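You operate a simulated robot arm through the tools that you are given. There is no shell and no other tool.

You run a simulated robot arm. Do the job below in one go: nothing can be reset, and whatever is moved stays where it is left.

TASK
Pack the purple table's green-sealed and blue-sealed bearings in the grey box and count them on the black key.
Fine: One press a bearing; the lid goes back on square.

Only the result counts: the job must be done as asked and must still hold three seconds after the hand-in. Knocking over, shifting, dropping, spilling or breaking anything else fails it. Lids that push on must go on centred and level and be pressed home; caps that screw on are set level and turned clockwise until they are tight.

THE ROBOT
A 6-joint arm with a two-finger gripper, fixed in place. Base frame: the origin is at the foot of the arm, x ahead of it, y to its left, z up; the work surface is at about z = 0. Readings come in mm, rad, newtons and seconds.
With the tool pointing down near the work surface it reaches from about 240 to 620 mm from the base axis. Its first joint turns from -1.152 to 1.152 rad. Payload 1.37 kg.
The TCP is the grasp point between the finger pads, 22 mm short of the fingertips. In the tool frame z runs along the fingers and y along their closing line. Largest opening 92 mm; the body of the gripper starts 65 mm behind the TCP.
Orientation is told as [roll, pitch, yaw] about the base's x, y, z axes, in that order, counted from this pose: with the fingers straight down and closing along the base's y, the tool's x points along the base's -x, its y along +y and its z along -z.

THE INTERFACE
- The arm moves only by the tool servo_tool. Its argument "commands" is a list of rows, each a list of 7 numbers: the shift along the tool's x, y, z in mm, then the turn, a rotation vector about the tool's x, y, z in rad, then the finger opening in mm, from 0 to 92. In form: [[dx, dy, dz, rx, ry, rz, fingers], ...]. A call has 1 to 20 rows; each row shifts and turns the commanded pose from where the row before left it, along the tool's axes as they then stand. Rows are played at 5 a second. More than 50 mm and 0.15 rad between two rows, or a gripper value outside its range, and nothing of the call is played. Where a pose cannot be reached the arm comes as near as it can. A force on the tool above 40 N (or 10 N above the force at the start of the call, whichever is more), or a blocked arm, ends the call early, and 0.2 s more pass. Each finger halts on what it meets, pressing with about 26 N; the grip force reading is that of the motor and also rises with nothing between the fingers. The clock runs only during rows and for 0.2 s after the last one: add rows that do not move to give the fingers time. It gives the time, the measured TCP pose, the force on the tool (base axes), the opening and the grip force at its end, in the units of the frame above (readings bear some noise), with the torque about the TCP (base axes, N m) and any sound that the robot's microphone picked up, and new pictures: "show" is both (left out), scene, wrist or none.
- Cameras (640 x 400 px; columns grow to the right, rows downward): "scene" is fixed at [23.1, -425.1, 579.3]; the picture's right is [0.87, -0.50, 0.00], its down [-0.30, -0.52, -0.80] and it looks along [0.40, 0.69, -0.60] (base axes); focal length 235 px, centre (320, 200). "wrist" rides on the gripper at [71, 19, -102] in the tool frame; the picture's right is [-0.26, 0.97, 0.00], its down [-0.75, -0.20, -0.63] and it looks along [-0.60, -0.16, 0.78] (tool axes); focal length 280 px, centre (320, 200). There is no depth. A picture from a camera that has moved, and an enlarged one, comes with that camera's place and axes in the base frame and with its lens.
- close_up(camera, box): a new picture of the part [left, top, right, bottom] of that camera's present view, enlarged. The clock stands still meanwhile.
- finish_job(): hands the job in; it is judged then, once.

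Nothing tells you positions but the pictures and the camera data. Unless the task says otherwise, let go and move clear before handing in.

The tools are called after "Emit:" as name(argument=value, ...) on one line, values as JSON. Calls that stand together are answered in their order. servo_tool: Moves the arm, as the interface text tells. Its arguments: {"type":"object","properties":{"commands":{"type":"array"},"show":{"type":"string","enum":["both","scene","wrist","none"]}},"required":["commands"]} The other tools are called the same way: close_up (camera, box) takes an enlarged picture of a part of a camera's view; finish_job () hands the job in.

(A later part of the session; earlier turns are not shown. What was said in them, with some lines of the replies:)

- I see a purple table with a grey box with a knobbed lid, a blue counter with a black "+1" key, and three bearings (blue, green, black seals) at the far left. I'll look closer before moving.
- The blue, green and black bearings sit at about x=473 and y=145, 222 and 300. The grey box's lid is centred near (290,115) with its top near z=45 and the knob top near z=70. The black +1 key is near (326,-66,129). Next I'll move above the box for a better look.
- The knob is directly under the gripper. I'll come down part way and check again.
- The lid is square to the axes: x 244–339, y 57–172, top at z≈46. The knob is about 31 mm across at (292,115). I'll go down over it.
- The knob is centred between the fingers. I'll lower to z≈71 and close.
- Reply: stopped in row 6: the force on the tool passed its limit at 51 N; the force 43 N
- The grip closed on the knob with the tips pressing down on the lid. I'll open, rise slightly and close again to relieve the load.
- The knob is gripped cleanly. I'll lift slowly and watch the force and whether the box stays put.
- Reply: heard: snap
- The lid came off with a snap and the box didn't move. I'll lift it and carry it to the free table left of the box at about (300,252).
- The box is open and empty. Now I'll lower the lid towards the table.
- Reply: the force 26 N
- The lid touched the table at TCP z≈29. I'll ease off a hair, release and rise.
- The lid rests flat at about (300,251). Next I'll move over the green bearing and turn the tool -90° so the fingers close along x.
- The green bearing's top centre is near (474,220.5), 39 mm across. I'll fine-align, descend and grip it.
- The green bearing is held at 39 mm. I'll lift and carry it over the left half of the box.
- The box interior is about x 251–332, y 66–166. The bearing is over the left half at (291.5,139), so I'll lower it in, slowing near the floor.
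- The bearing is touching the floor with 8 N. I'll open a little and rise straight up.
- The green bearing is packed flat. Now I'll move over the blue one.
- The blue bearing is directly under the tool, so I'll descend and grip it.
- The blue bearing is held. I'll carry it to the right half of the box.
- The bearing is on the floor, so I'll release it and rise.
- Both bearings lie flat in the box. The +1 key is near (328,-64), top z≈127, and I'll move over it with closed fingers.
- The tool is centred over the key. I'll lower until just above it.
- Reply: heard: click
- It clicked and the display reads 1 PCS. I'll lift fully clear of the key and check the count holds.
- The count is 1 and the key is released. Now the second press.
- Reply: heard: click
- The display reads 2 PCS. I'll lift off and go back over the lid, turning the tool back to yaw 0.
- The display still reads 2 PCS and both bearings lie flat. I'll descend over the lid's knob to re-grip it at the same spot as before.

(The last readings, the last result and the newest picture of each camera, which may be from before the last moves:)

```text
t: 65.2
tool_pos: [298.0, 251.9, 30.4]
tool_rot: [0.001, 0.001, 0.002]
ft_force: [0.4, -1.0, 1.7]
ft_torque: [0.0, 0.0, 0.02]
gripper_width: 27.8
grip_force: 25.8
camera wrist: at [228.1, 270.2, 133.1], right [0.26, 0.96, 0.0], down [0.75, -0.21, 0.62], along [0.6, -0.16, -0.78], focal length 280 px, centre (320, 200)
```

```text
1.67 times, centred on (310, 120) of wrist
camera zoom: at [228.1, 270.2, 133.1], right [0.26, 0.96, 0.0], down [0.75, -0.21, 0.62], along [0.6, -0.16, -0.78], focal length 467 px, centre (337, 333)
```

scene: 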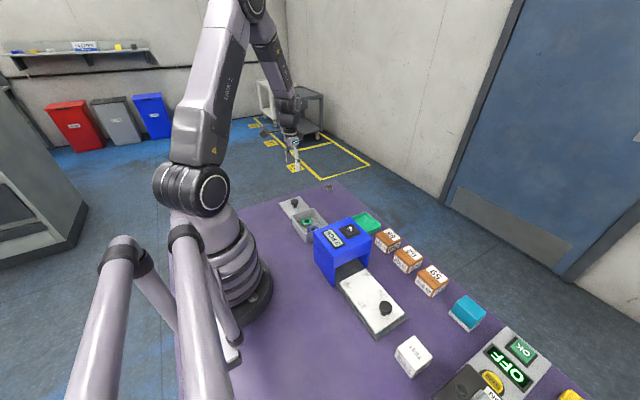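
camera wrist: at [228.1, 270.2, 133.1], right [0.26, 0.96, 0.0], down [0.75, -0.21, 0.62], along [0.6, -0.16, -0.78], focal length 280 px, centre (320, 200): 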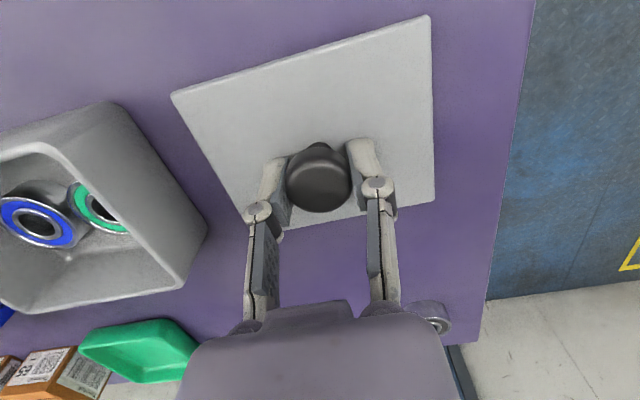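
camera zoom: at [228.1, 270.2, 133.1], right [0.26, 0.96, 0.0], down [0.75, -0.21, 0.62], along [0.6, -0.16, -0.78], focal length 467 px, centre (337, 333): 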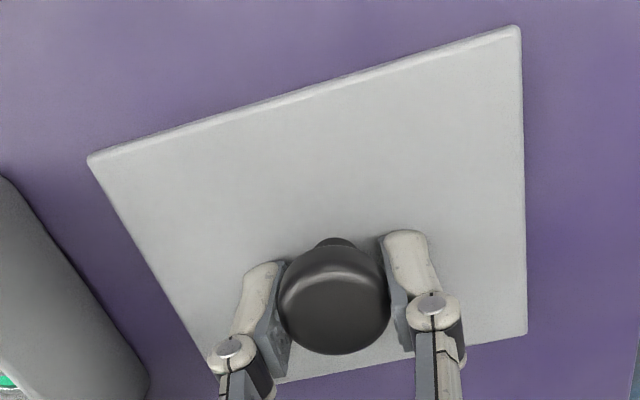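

The lid is re-gripped. I'll lift it and carry it back over the box, then check alignment.

Emit:
servo_tool(commands=[[0, 0, -4, 0, 0, 0, 20], [0, 0, -10, 0, 0, 0, 20], [0, 0, -25, 0, 0, 0, 20], [0, 0, -30, 0, 0, 0, 20], [0, -6, -15, 0, 0, 0, 20], [1, -18, 0, 0, 0, 0, 20], [1, -25, 0, 0, 0, 0, 20], [1, -25, 0, 0, 0, 0, 20], [1, -25, 0, 0, 0, 0, 20], [1, -20, 0, 0, 0, 0, 20], [1.7, -12, 0, 0, 0, 0, 20], [0, -5.3, 0, 0, 0, 0, 20], [0, 0, 0, 0, 0, 0, 20], [0, 0, 0, 0, 0, 0, 20]])

Emit:
close_up(camera="wrist", box=[150, 0, 470, 240])

Emit:
close_up(camera="scene", box=[270, 170, 350, 240])

```text
t: 68.2
tool_pos: [291.9, 115.0, 112.9]
tool_rot: [0.001, 0.001, 0.001]
ft_force: [-0.2, 0.8, -0.6]
ft_torque: [-0.01, 0.04, 0.01]
gripper_width: 27.7
grip_force: 25.8
camera wrist: at [222.1, 134.1, 216.2], right [0.26, 0.96, 0.0], down [0.75, -0.21, 0.62], along [0.6, -0.16, -0.78], focal length 280 px, centre (320, 200)
```

scene: 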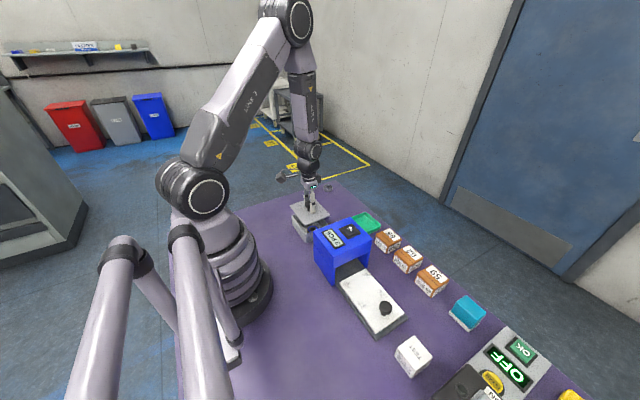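
wrist: 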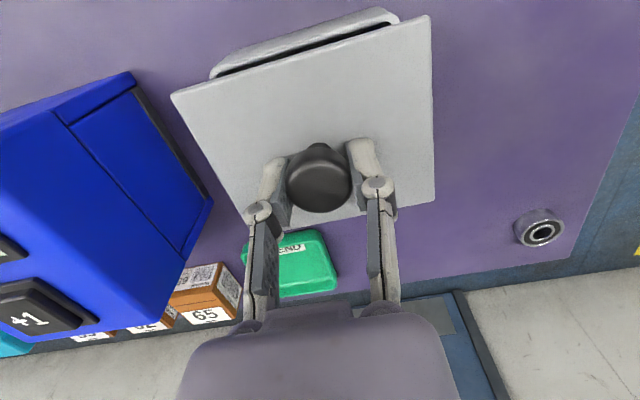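

```text
1.67 times, centred on (310, 120) of wrist
camera zoom: at [222.1, 134.1, 216.2], right [0.26, 0.96, 0.0], down [0.75, -0.21, 0.62], along [0.6, -0.16, -0.78], focal length 467 px, centre (337, 333)
```

zoom: 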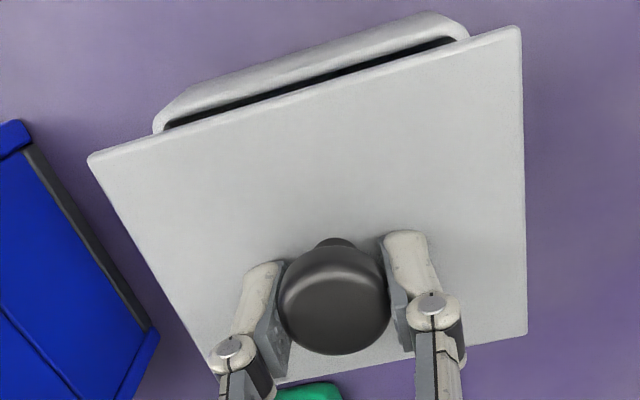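

```text
5.71 times, centred on (310, 205) of scene
camera zoom: at [23.1, -425.1, 579.3], right [0.87, -0.5, 0.0], down [-0.3, -0.52, -0.8], along [0.4, 0.69, -0.6], focal length 1340 px, centre (377, 171)
```

zoom: 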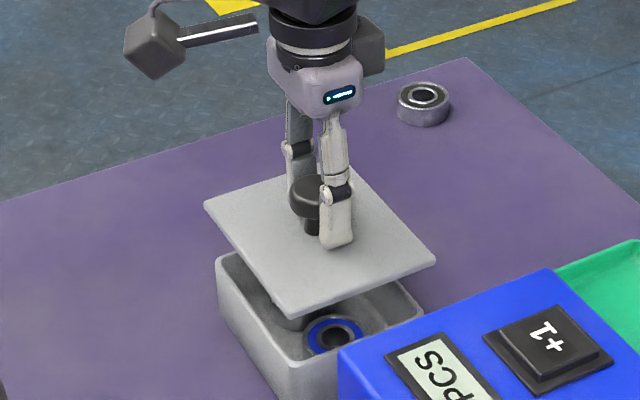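

Emit:
servo_tool(commands=[[0.6, -0.2, 10, 0, 0, 0, 20], [0, 0, 10, 0, 0, 0, 20], [0, 0, 8, 0, 0, 0, 20], [0, 0, 3, 0, 0, 0, 20], [0, 0, 0, 0, 0, 0, 20], [0, 0, 0, 0, 0, 0, 20]], show="wrist")

Emit:
close_up(camera="wrist", box=[150, 0, 470, 240])

Emit:
close_up(camera="scene", box=[280, 180, 340, 235])

```text
t: 69.6
tool_pos: [292.6, 114.7, 83.4]
tool_rot: [-0.002, 0.0, 0.0]
ft_force: [-0.1, 0.1, -1.1]
ft_torque: [0.0, 0.0, -0.01]
gripper_width: 27.8
grip_force: 25.7
camera wrist: at [221.4, 134.7, 185.8], right [0.26, 0.96, 0.0], down [0.75, -0.2, 0.62], along [0.6, -0.16, -0.78], focal length 280 px, centre (320, 200)
```

wrist: 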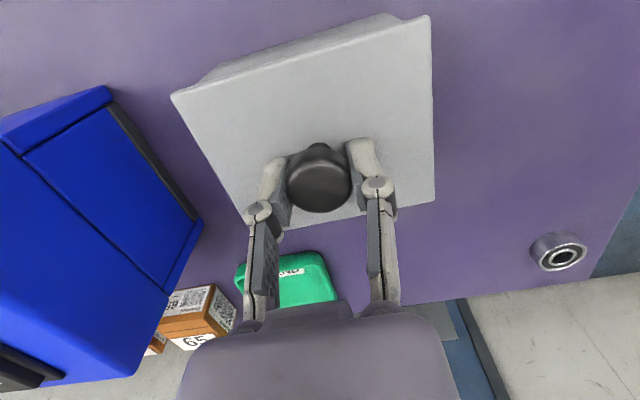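

```text
1.67 times, centred on (310, 120) of wrist
camera zoom: at [221.4, 134.7, 185.8], right [0.26, 0.96, 0.0], down [0.75, -0.2, 0.62], along [0.6, -0.16, -0.78], focal length 467 px, centre (337, 333)
```

zoom: 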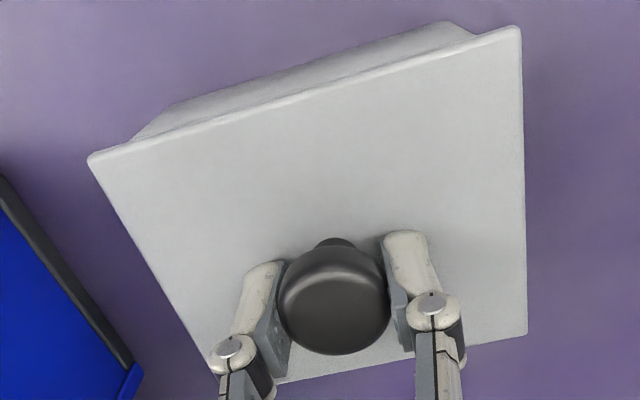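

```text
7.27 times, centred on (310, 208) of scene
camera zoom: at [23.1, -425.1, 579.3], right [0.87, -0.5, 0.0], down [-0.3, -0.52, -0.8], along [0.4, 0.69, -0.6], focal length 1706 px, centre (393, 146)
```

zoom: 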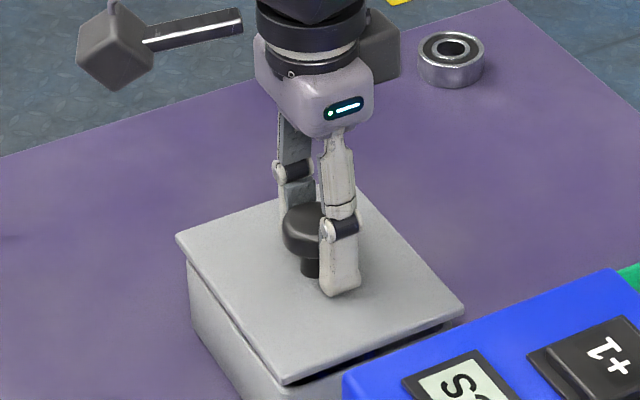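

It looks square above the box, so I'll lower in small steps.

Emit:
servo_tool(commands=[[0, 0, 2, 0, 0, 0, 20], [0, 0, 1.5, 0, 0, 0, 20], [0, 0, 1, 0, 0, 0, 20], [0, 0, 0, 0, 0, 0, 20]], show="none")

Emit:
close_up(camera="scene", box=[280, 180, 340, 235])

```text
t: 70.6
tool_pos: [291.9, 115.6, 77.6]
tool_rot: [0.001, 0.0, 0.0]
ft_force: [-1.2, 0.6, -0.5]
ft_torque: [-0.02, 0.01, -0.01]
gripper_width: 27.8
grip_force: 26.0
```

```text
7.27 times, centred on (310, 208) of scene
camera zoom: at [23.1, -425.1, 579.3], right [0.87, -0.5, 0.0], down [-0.3, -0.52, -0.8], along [0.4, 0.69, -0.6], focal length 1706 px, centre (393, 146)
```

zoom: 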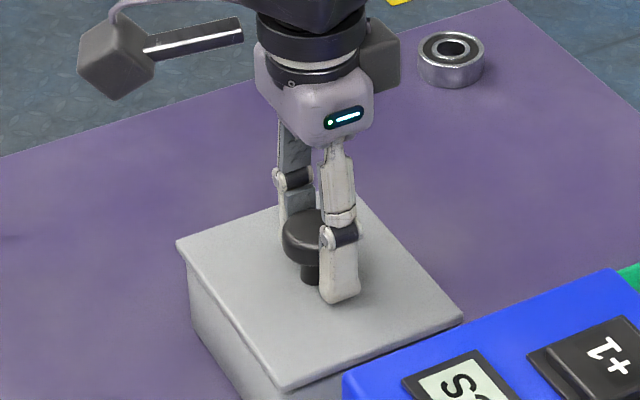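

Emit:
servo_tool(commands=[[0, 0, 0.8, 0, 0, 0, 20], [0, 0, 0.7, 0, 0, 0, 20], [0, 0, 0, 0, 0, 0, 20]], show="none")

Emit:
close_up(camera="scene", box=[280, 180, 340, 235])

```text
t: 71.4
tool_pos: [292.4, 115.7, 77.0]
tool_rot: [0.002, 0.002, 0.0]
ft_force: [0.6, 0.0, -0.4]
ft_torque: [-0.01, -0.04, 0.01]
gripper_width: 27.6
grip_force: 25.9
```

```text
7.27 times, centred on (310, 208) of scene
camera zoom: at [23.1, -425.1, 579.3], right [0.87, -0.5, 0.0], down [-0.3, -0.52, -0.8], along [0.4, 0.69, -0.6], focal length 1706 px, centre (393, 146)
```

zoom: 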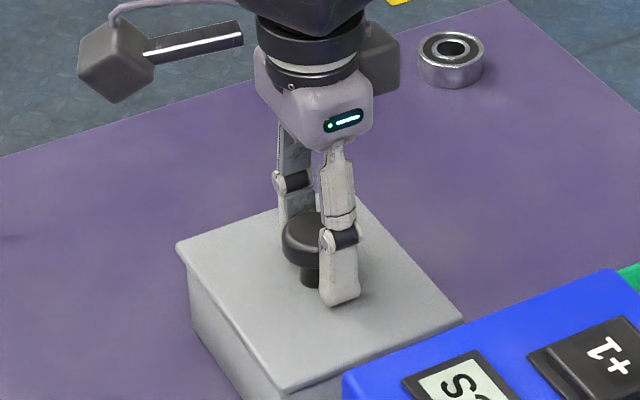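

Emit:
servo_tool(commands=[[0, 0, 0.6, 0, 0, 0, 20], [0, 0, 0.6, 0, 0, 0, 20], [0, 0, 0, 0, 0, 0, 20]], show="none")

```text
t: 72.2
tool_pos: [291.3, 115.7, 74.3]
tool_rot: [0.002, 0.003, 0.001]
ft_force: [-0.6, 0.2, -0.9]
ft_torque: [0.01, 0.04, -0.04]
gripper_width: 27.7
grip_force: 25.9
```

Emit:
servo_tool(commands=[[0, 0, 0.6, 0, 0, 0, 20], [0, 0, 0.6, 0, 0, 0, 20], [0, 0, 0, 0, 0, 0, 20]], show="none")

Emit:
close_up(camera="scene", box=[280, 180, 340, 235])

```text
t: 73.0
tool_pos: [291.2, 114.7, 75.1]
tool_rot: [0.0, 0.004, 0.001]
ft_force: [-10.7, 8.0, 22.3]
ft_torque: [0.08, 0.12, 0.01]
gripper_width: 27.8
grip_force: 25.6
heard: snap
```

```text
7.27 times, centred on (310, 208) of scene
camera zoom: at [23.0, -425.1, 579.3], right [0.87, -0.5, 0.0], down [-0.3, -0.52, -0.8], along [0.4, 0.69, -0.6], focal length 1706 px, centre (393, 146)
```

zoom: 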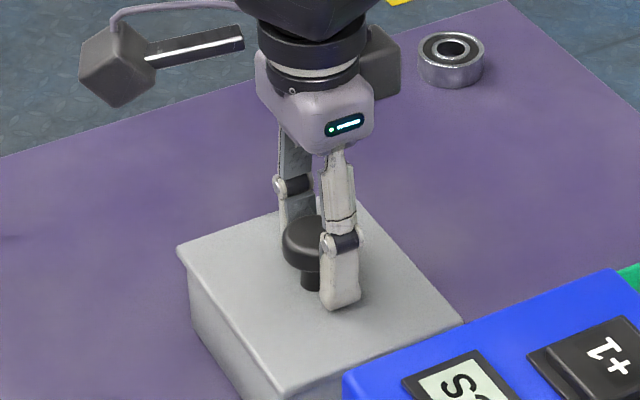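

It snapped home. I'll relieve the load, open, rise and inspect the lid.

Emit:
servo_tool(commands=[[0, 0, -0.6, 0, 0, 0, 20], [0, 0, 0, 0, 0, 0, 35], [0, 0, 0, 0, 0, 0, 50], [0, 0, 0, 0, 0, 0, 65], [0, 0, 0, 0, 0, 0, 65], [0, 0, -20, 0, 0, 0, 65], [0, 0, -40, 0, 0, 0, 65], [0, 0, -34, 0, 0, 0, 70], [0, 0, 0, 0, 0, 0, 92], [0, 0, 0, 0, 0, 0, 92]])

Emit:
close_up(camera="scene", box=[280, 180, 340, 235])

Emit:
close_up(camera="wrist", box=[200, 0, 440, 150])

```text
t: 75.2
tool_pos: [292.0, 115.1, 167.7]
tool_rot: [0.0, 0.002, -0.001]
ft_force: [-0.5, -0.5, 0.1]
ft_torque: [-0.01, 0.03, -0.02]
gripper_width: 91.9
grip_force: 0.3
camera wrist: at [220.6, 133.9, 271.6], right [0.26, 0.96, 0.0], down [0.75, -0.21, 0.62], along [0.6, -0.16, -0.78], focal length 280 px, centre (320, 200)
```

scene: 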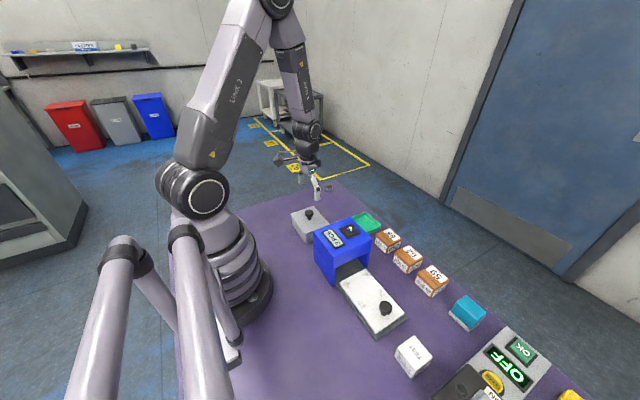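
wrist: 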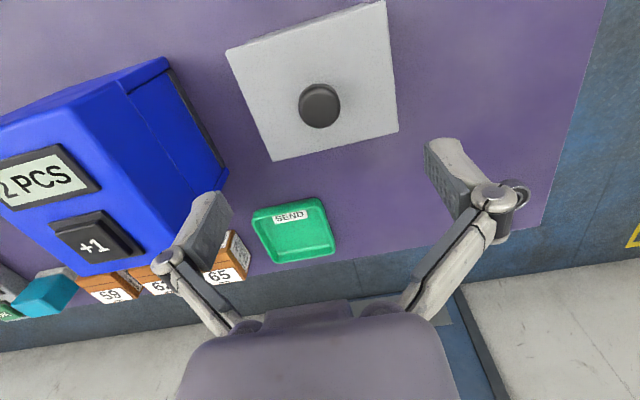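

```text
7.27 times, centred on (310, 208) of scene
camera zoom: at [23.1, -425.1, 579.3], right [0.87, -0.5, 0.0], down [-0.3, -0.52, -0.8], along [0.4, 0.69, -0.6], focal length 1706 px, centre (393, 146)
```

zoom: 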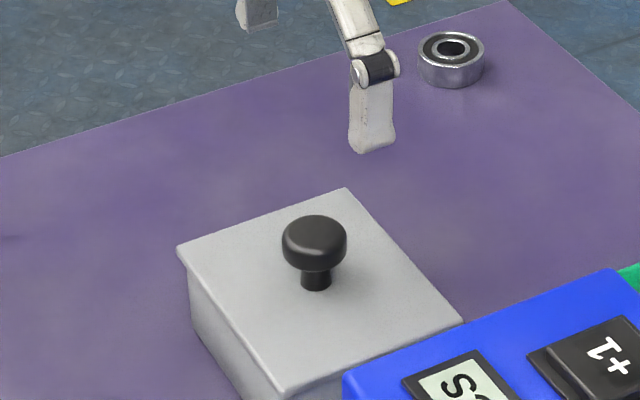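

```text
2.67 times, centred on (320, 75) of wrist
camera zoom: at [220.6, 133.9, 271.6], right [0.26, 0.96, 0.0], down [0.75, -0.21, 0.62], along [0.6, -0.16, -0.78], focal length 748 px, centre (320, 533)
```

zoom: 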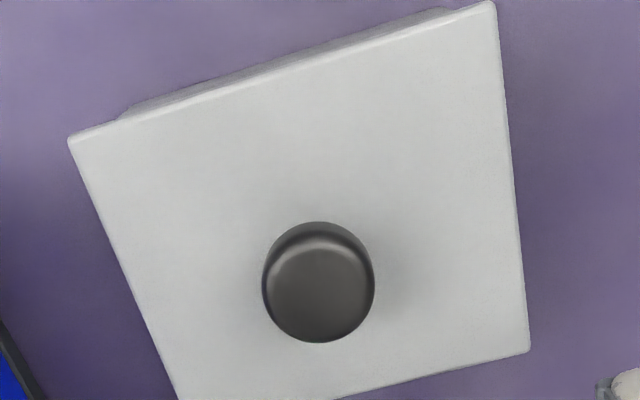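

Emit:
close_up(camera="scene", box=[290, 200, 330, 245])

Emit:
close_up(camera="scene", box=[270, 170, 430, 270])

```text
8.89 times, centred on (310, 222) of scene
camera zoom: at [23.1, -425.1, 579.3], right [0.87, -0.5, 0.0], down [-0.3, -0.52, -0.8], along [0.4, 0.69, -0.6], focal length 2085 px, centre (409, 0)
```

zoom: 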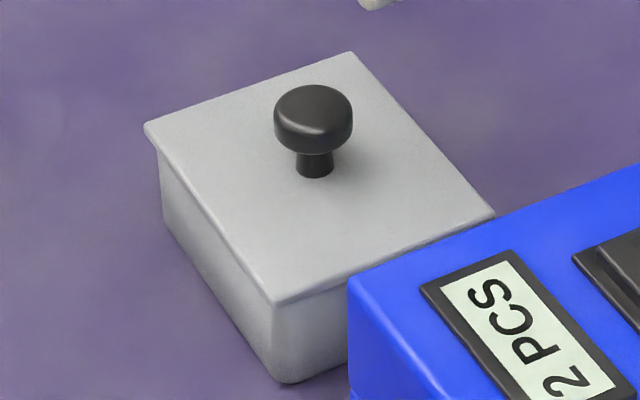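

```text
4.00 times, centred on (350, 220) of scene
camera zoom: at [23.1, -425.1, 579.3], right [0.87, -0.5, 0.0], down [-0.3, -0.52, -0.8], along [0.4, 0.69, -0.6], focal length 938 px, centre (200, 120)
```

zoom: 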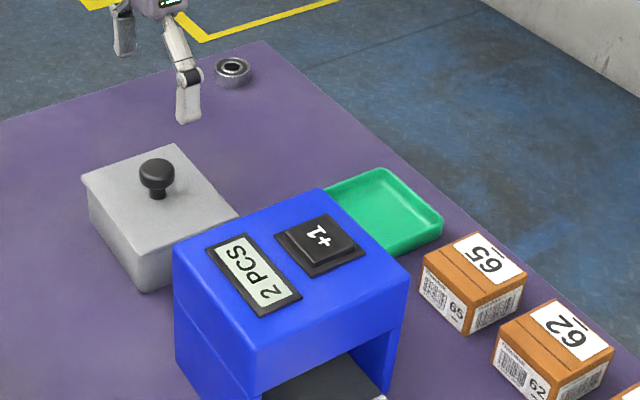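

The lid matches its original position. As a final check I'll press the knob straight down with closed fingers to be sure it's home.

Emit:
servo_tool(commands=[[-0.5, 0, 25, 0, 0, 0, 40], [0, 0, 25, 0, 0, 0, 10], [0, 0, 10, 0, 0, 0, 0], [0, 0, 0, 0, 0, 0, 0], [0, 0, 0, 0, 0, 0, 0], [0, 0, 0, 0, 0, 0, 0]], show="wrist")

Emit:
close_up(camera="scene", box=[280, 180, 340, 235])

```text
t: 76.6
tool_pos: [292.6, 116.7, 110.2]
tool_rot: [0.0, 0.002, 0.0]
ft_force: [0.6, 0.5, 1.1]
ft_torque: [0.01, 0.0, 0.05]
gripper_width: 0.2
grip_force: 25.7
camera wrist: at [221.8, 134.9, 212.4], right [0.26, 0.96, 0.0], down [0.75, -0.21, 0.62], along [0.6, -0.16, -0.78], focal length 280 px, centre (320, 200)
```

wrist: 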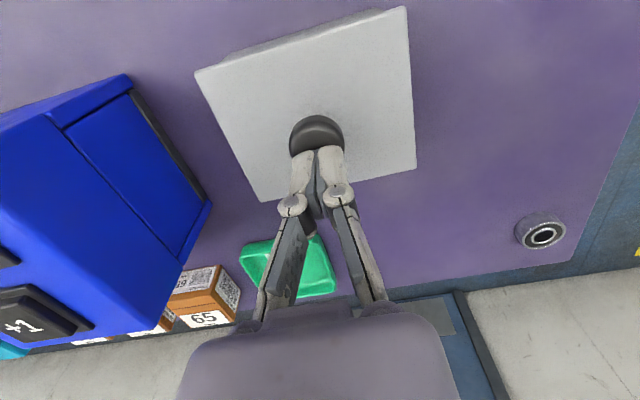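

```text
7.27 times, centred on (310, 208) of scene
camera zoom: at [23.1, -425.1, 579.3], right [0.87, -0.5, 0.0], down [-0.3, -0.52, -0.8], along [0.4, 0.69, -0.6], focal length 1706 px, centre (393, 146)
```

zoom: 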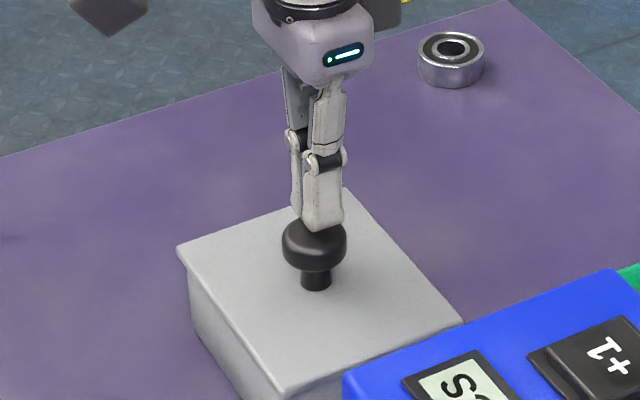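

Emit:
servo_tool(commands=[[0, 0, 5, 0, 0, 0, 0], [0, 0, 4, 0, 0, 0, 0], [0, 0, 2, 0, 0, 0, 0], [0, 0, 1, 0, 0, 0, 0], [0, 0, 0, 0, 0, 0, 0]], show="none")

```text
t: 77.2
tool_pos: [292.0, 116.6, 102.8]
tool_rot: [0.002, 0.002, 0.0]
ft_force: [-1.1, 0.6, 9.5]
ft_torque: [0.02, 0.08, -0.01]
gripper_width: 5.9
grip_force: 25.9
stopped in row 3: the force on the tool passed its limit at 53 N (the readings are from after the stop); the commanded pose is now the measured one
```

The knob took a firm straight push of about 53 N with no further snap, so the lid is home. I'll rise clear and check everything once more.

Emit:
servo_tool(commands=[[0, 0, -10, 0, 0, 0, 0], [0, 0, -30, 0, 0, 0, 0], [0, 0, -45, 0, 0, 0, 20], [0, 0, -45, 0, 0, 0, 40], [0, 0, 0, 0, 0, 0, 60], [0, 0, 0, 0, 0, 0, 60]])

Emit:
close_up(camera="scene", box=[270, 170, 430, 270])

Emit:
close_up(camera="scene", box=[290, 200, 330, 245])

```text
t: 78.6
tool_pos: [292.7, 112.4, 232.4]
tool_rot: [0.001, 0.003, 0.0]
ft_force: [-0.3, -0.1, -0.1]
ft_torque: [-0.01, 0.04, -0.01]
gripper_width: 60.1
grip_force: 0.0
camera wrist: at [222.2, 131.4, 335.1], right [0.26, 0.97, 0.0], down [0.75, -0.2, 0.62], along [0.6, -0.16, -0.78], focal length 280 px, centre (320, 200)
```

scene: 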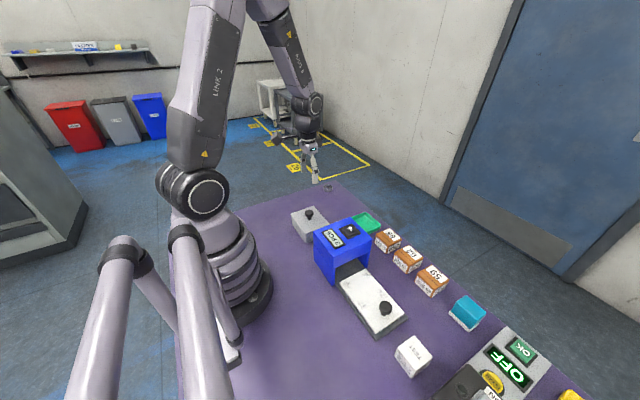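
wrist: 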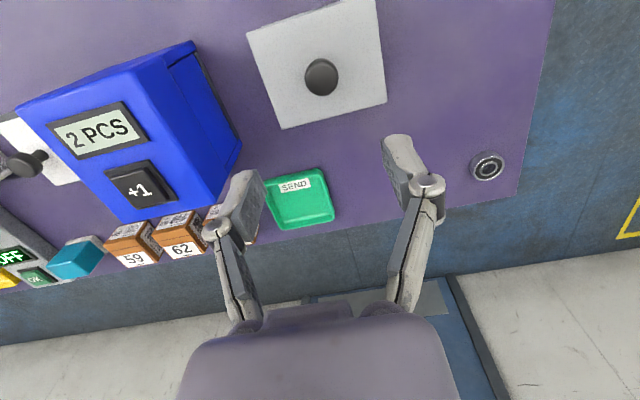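

```text
4.00 times, centred on (350, 220) of scene
camera zoom: at [23.1, -425.1, 579.3], right [0.87, -0.5, 0.0], down [-0.3, -0.52, -0.8], along [0.4, 0.69, -0.6], focal length 938 px, centre (200, 120)
```

zoom: 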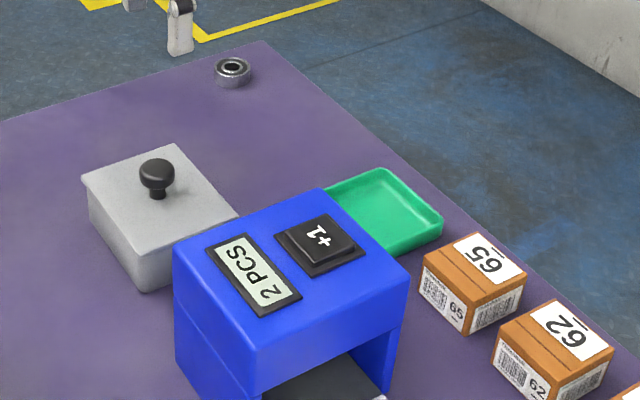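

```text
8.89 times, centred on (310, 222) of scene
camera zoom: at [23.1, -425.1, 579.3], right [0.87, -0.5, 0.0], down [-0.3, -0.52, -0.8], along [0.4, 0.69, -0.6], focal length 2085 px, centre (409, 0)
```

zoom: 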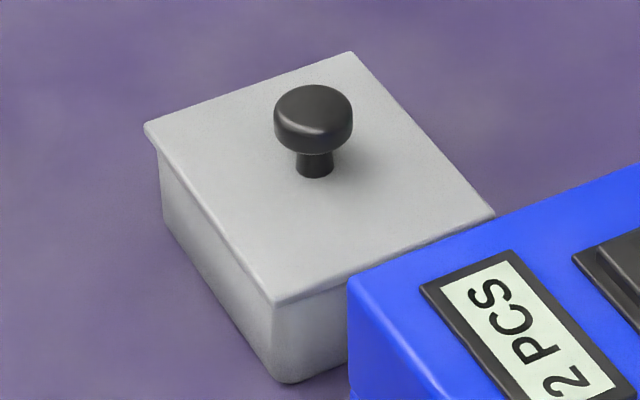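

All looks right. Before handing in, I'll check the far right end of the table for any more green or blue bearings.

Emit:
servo_tool(commands=[[0, 0, -45, 0, 0, 0, 60], [0, 0, -45, 0, 0, 0, 60], [0, 0, -45, 0, 0, 0, 60], [0, 0, -45, 0, 0, 0, 60], [0, -40, 0, 0, 0, 0, 60], [0, -45, 0, 0, 0, 0, 60], [0, -45, 0, 0, 0, 0, 60], [0, -45, 0, 0, 0, 0, 60], [0, -45, 0, 0, 0, 0, 60], [0, -45, 0, 0, 0, 0, 60], [0, 0, 0, 0, 0, 0, 60], [0, 0, 0, 0, 0, 0, 60]])

Emit:
close_up(camera="wrist", box=[0, 0, 320, 200])

Emit:
close_up(camera="wrist", box=[320, 0, 640, 200])

```text
t: 81.2
tool_pos: [290.8, -150.3, 412.1]
tool_rot: [0.001, 0.001, -0.001]
ft_force: [0.0, 0.1, 0.4]
ft_torque: [0.02, 0.01, 0.02]
gripper_width: 60.2
grip_force: 0.0
camera wrist: at [220.3, -131.9, 515.2], right [0.26, 0.97, 0.0], down [0.75, -0.2, 0.62], along [0.6, -0.16, -0.78], focal length 280 px, centre (320, 200)
```

scene: 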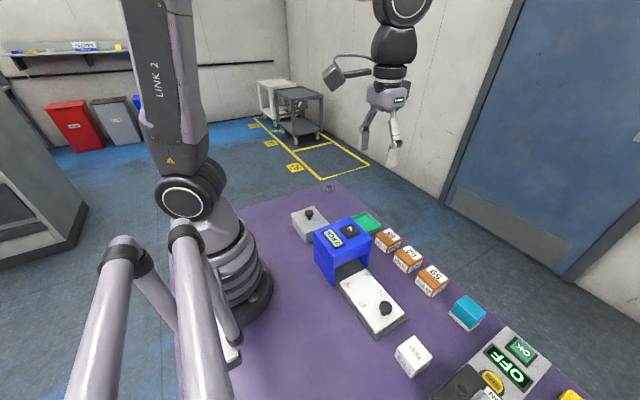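
wrist: 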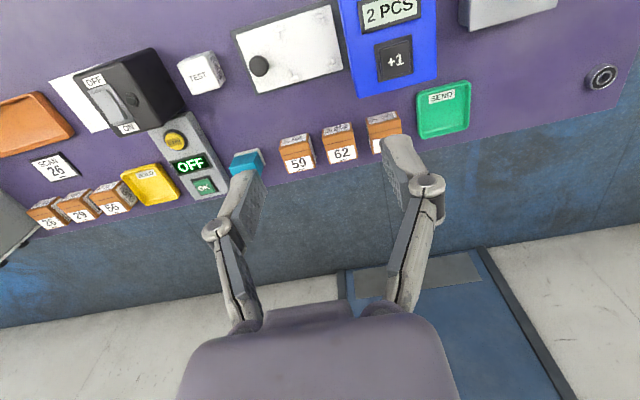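

```text
2.00 times, centred on (160, 100) of wrist
camera zoom: at [220.3, -131.9, 515.2], right [0.26, 0.97, 0.0], down [0.75, -0.2, 0.62], along [0.6, -0.16, -0.78], focal length 561 px, centre (640, 400)
```

zoom: 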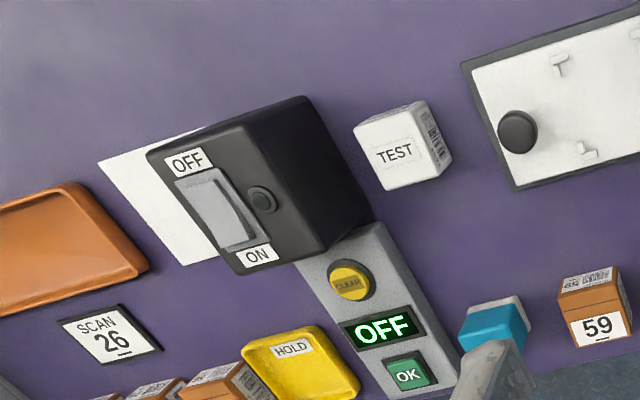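

```text
2.00 times, centred on (480, 100) of wrist
camera zoom: at [220.3, -131.9, 515.2], right [0.26, 0.97, 0.0], down [0.75, -0.2, 0.62], along [0.6, -0.16, -0.78], focal length 561 px, centre (0, 400)
```

zoom: 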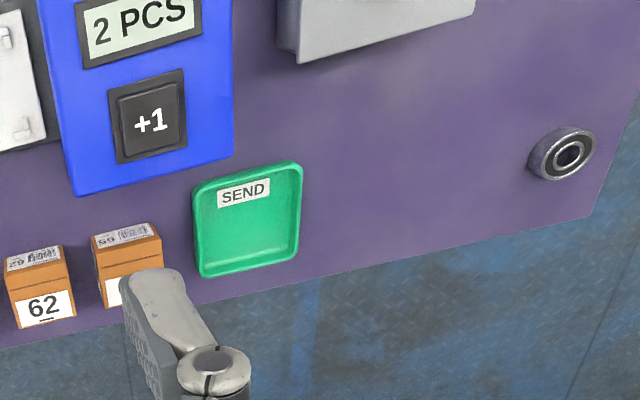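

The rest of the table holds no other green or blue bearings. Both are packed, the display reads 2 PCS, the lid is on and the arm is clear, so I'm handing in.

Emit:
finish_job()

```text
The job is handed in.
```

The green-sealed and blue-sealed bearings are packed in the grey box and the job is handed in. I haven't seen the judge's result.

- **Bearings:** Both lie flat in the box, side by side. They were the only green and blue ones I found on the table. The black-sealed bearing was not touched.
- **Count:** I pressed the black +1 key twice, once per bearing, and the display reads 2 PCS.
- **Lid:** It snapped back on and sits square, in the same position as at the start. A firm push straight down on the knob afterwards gave no further movement. That push peaked at about 53 N, over the 40 N stop limit, so it ended that move early. Nothing shifted.

Nothing else was moved or knocked, and the arm was clear when I handed in.
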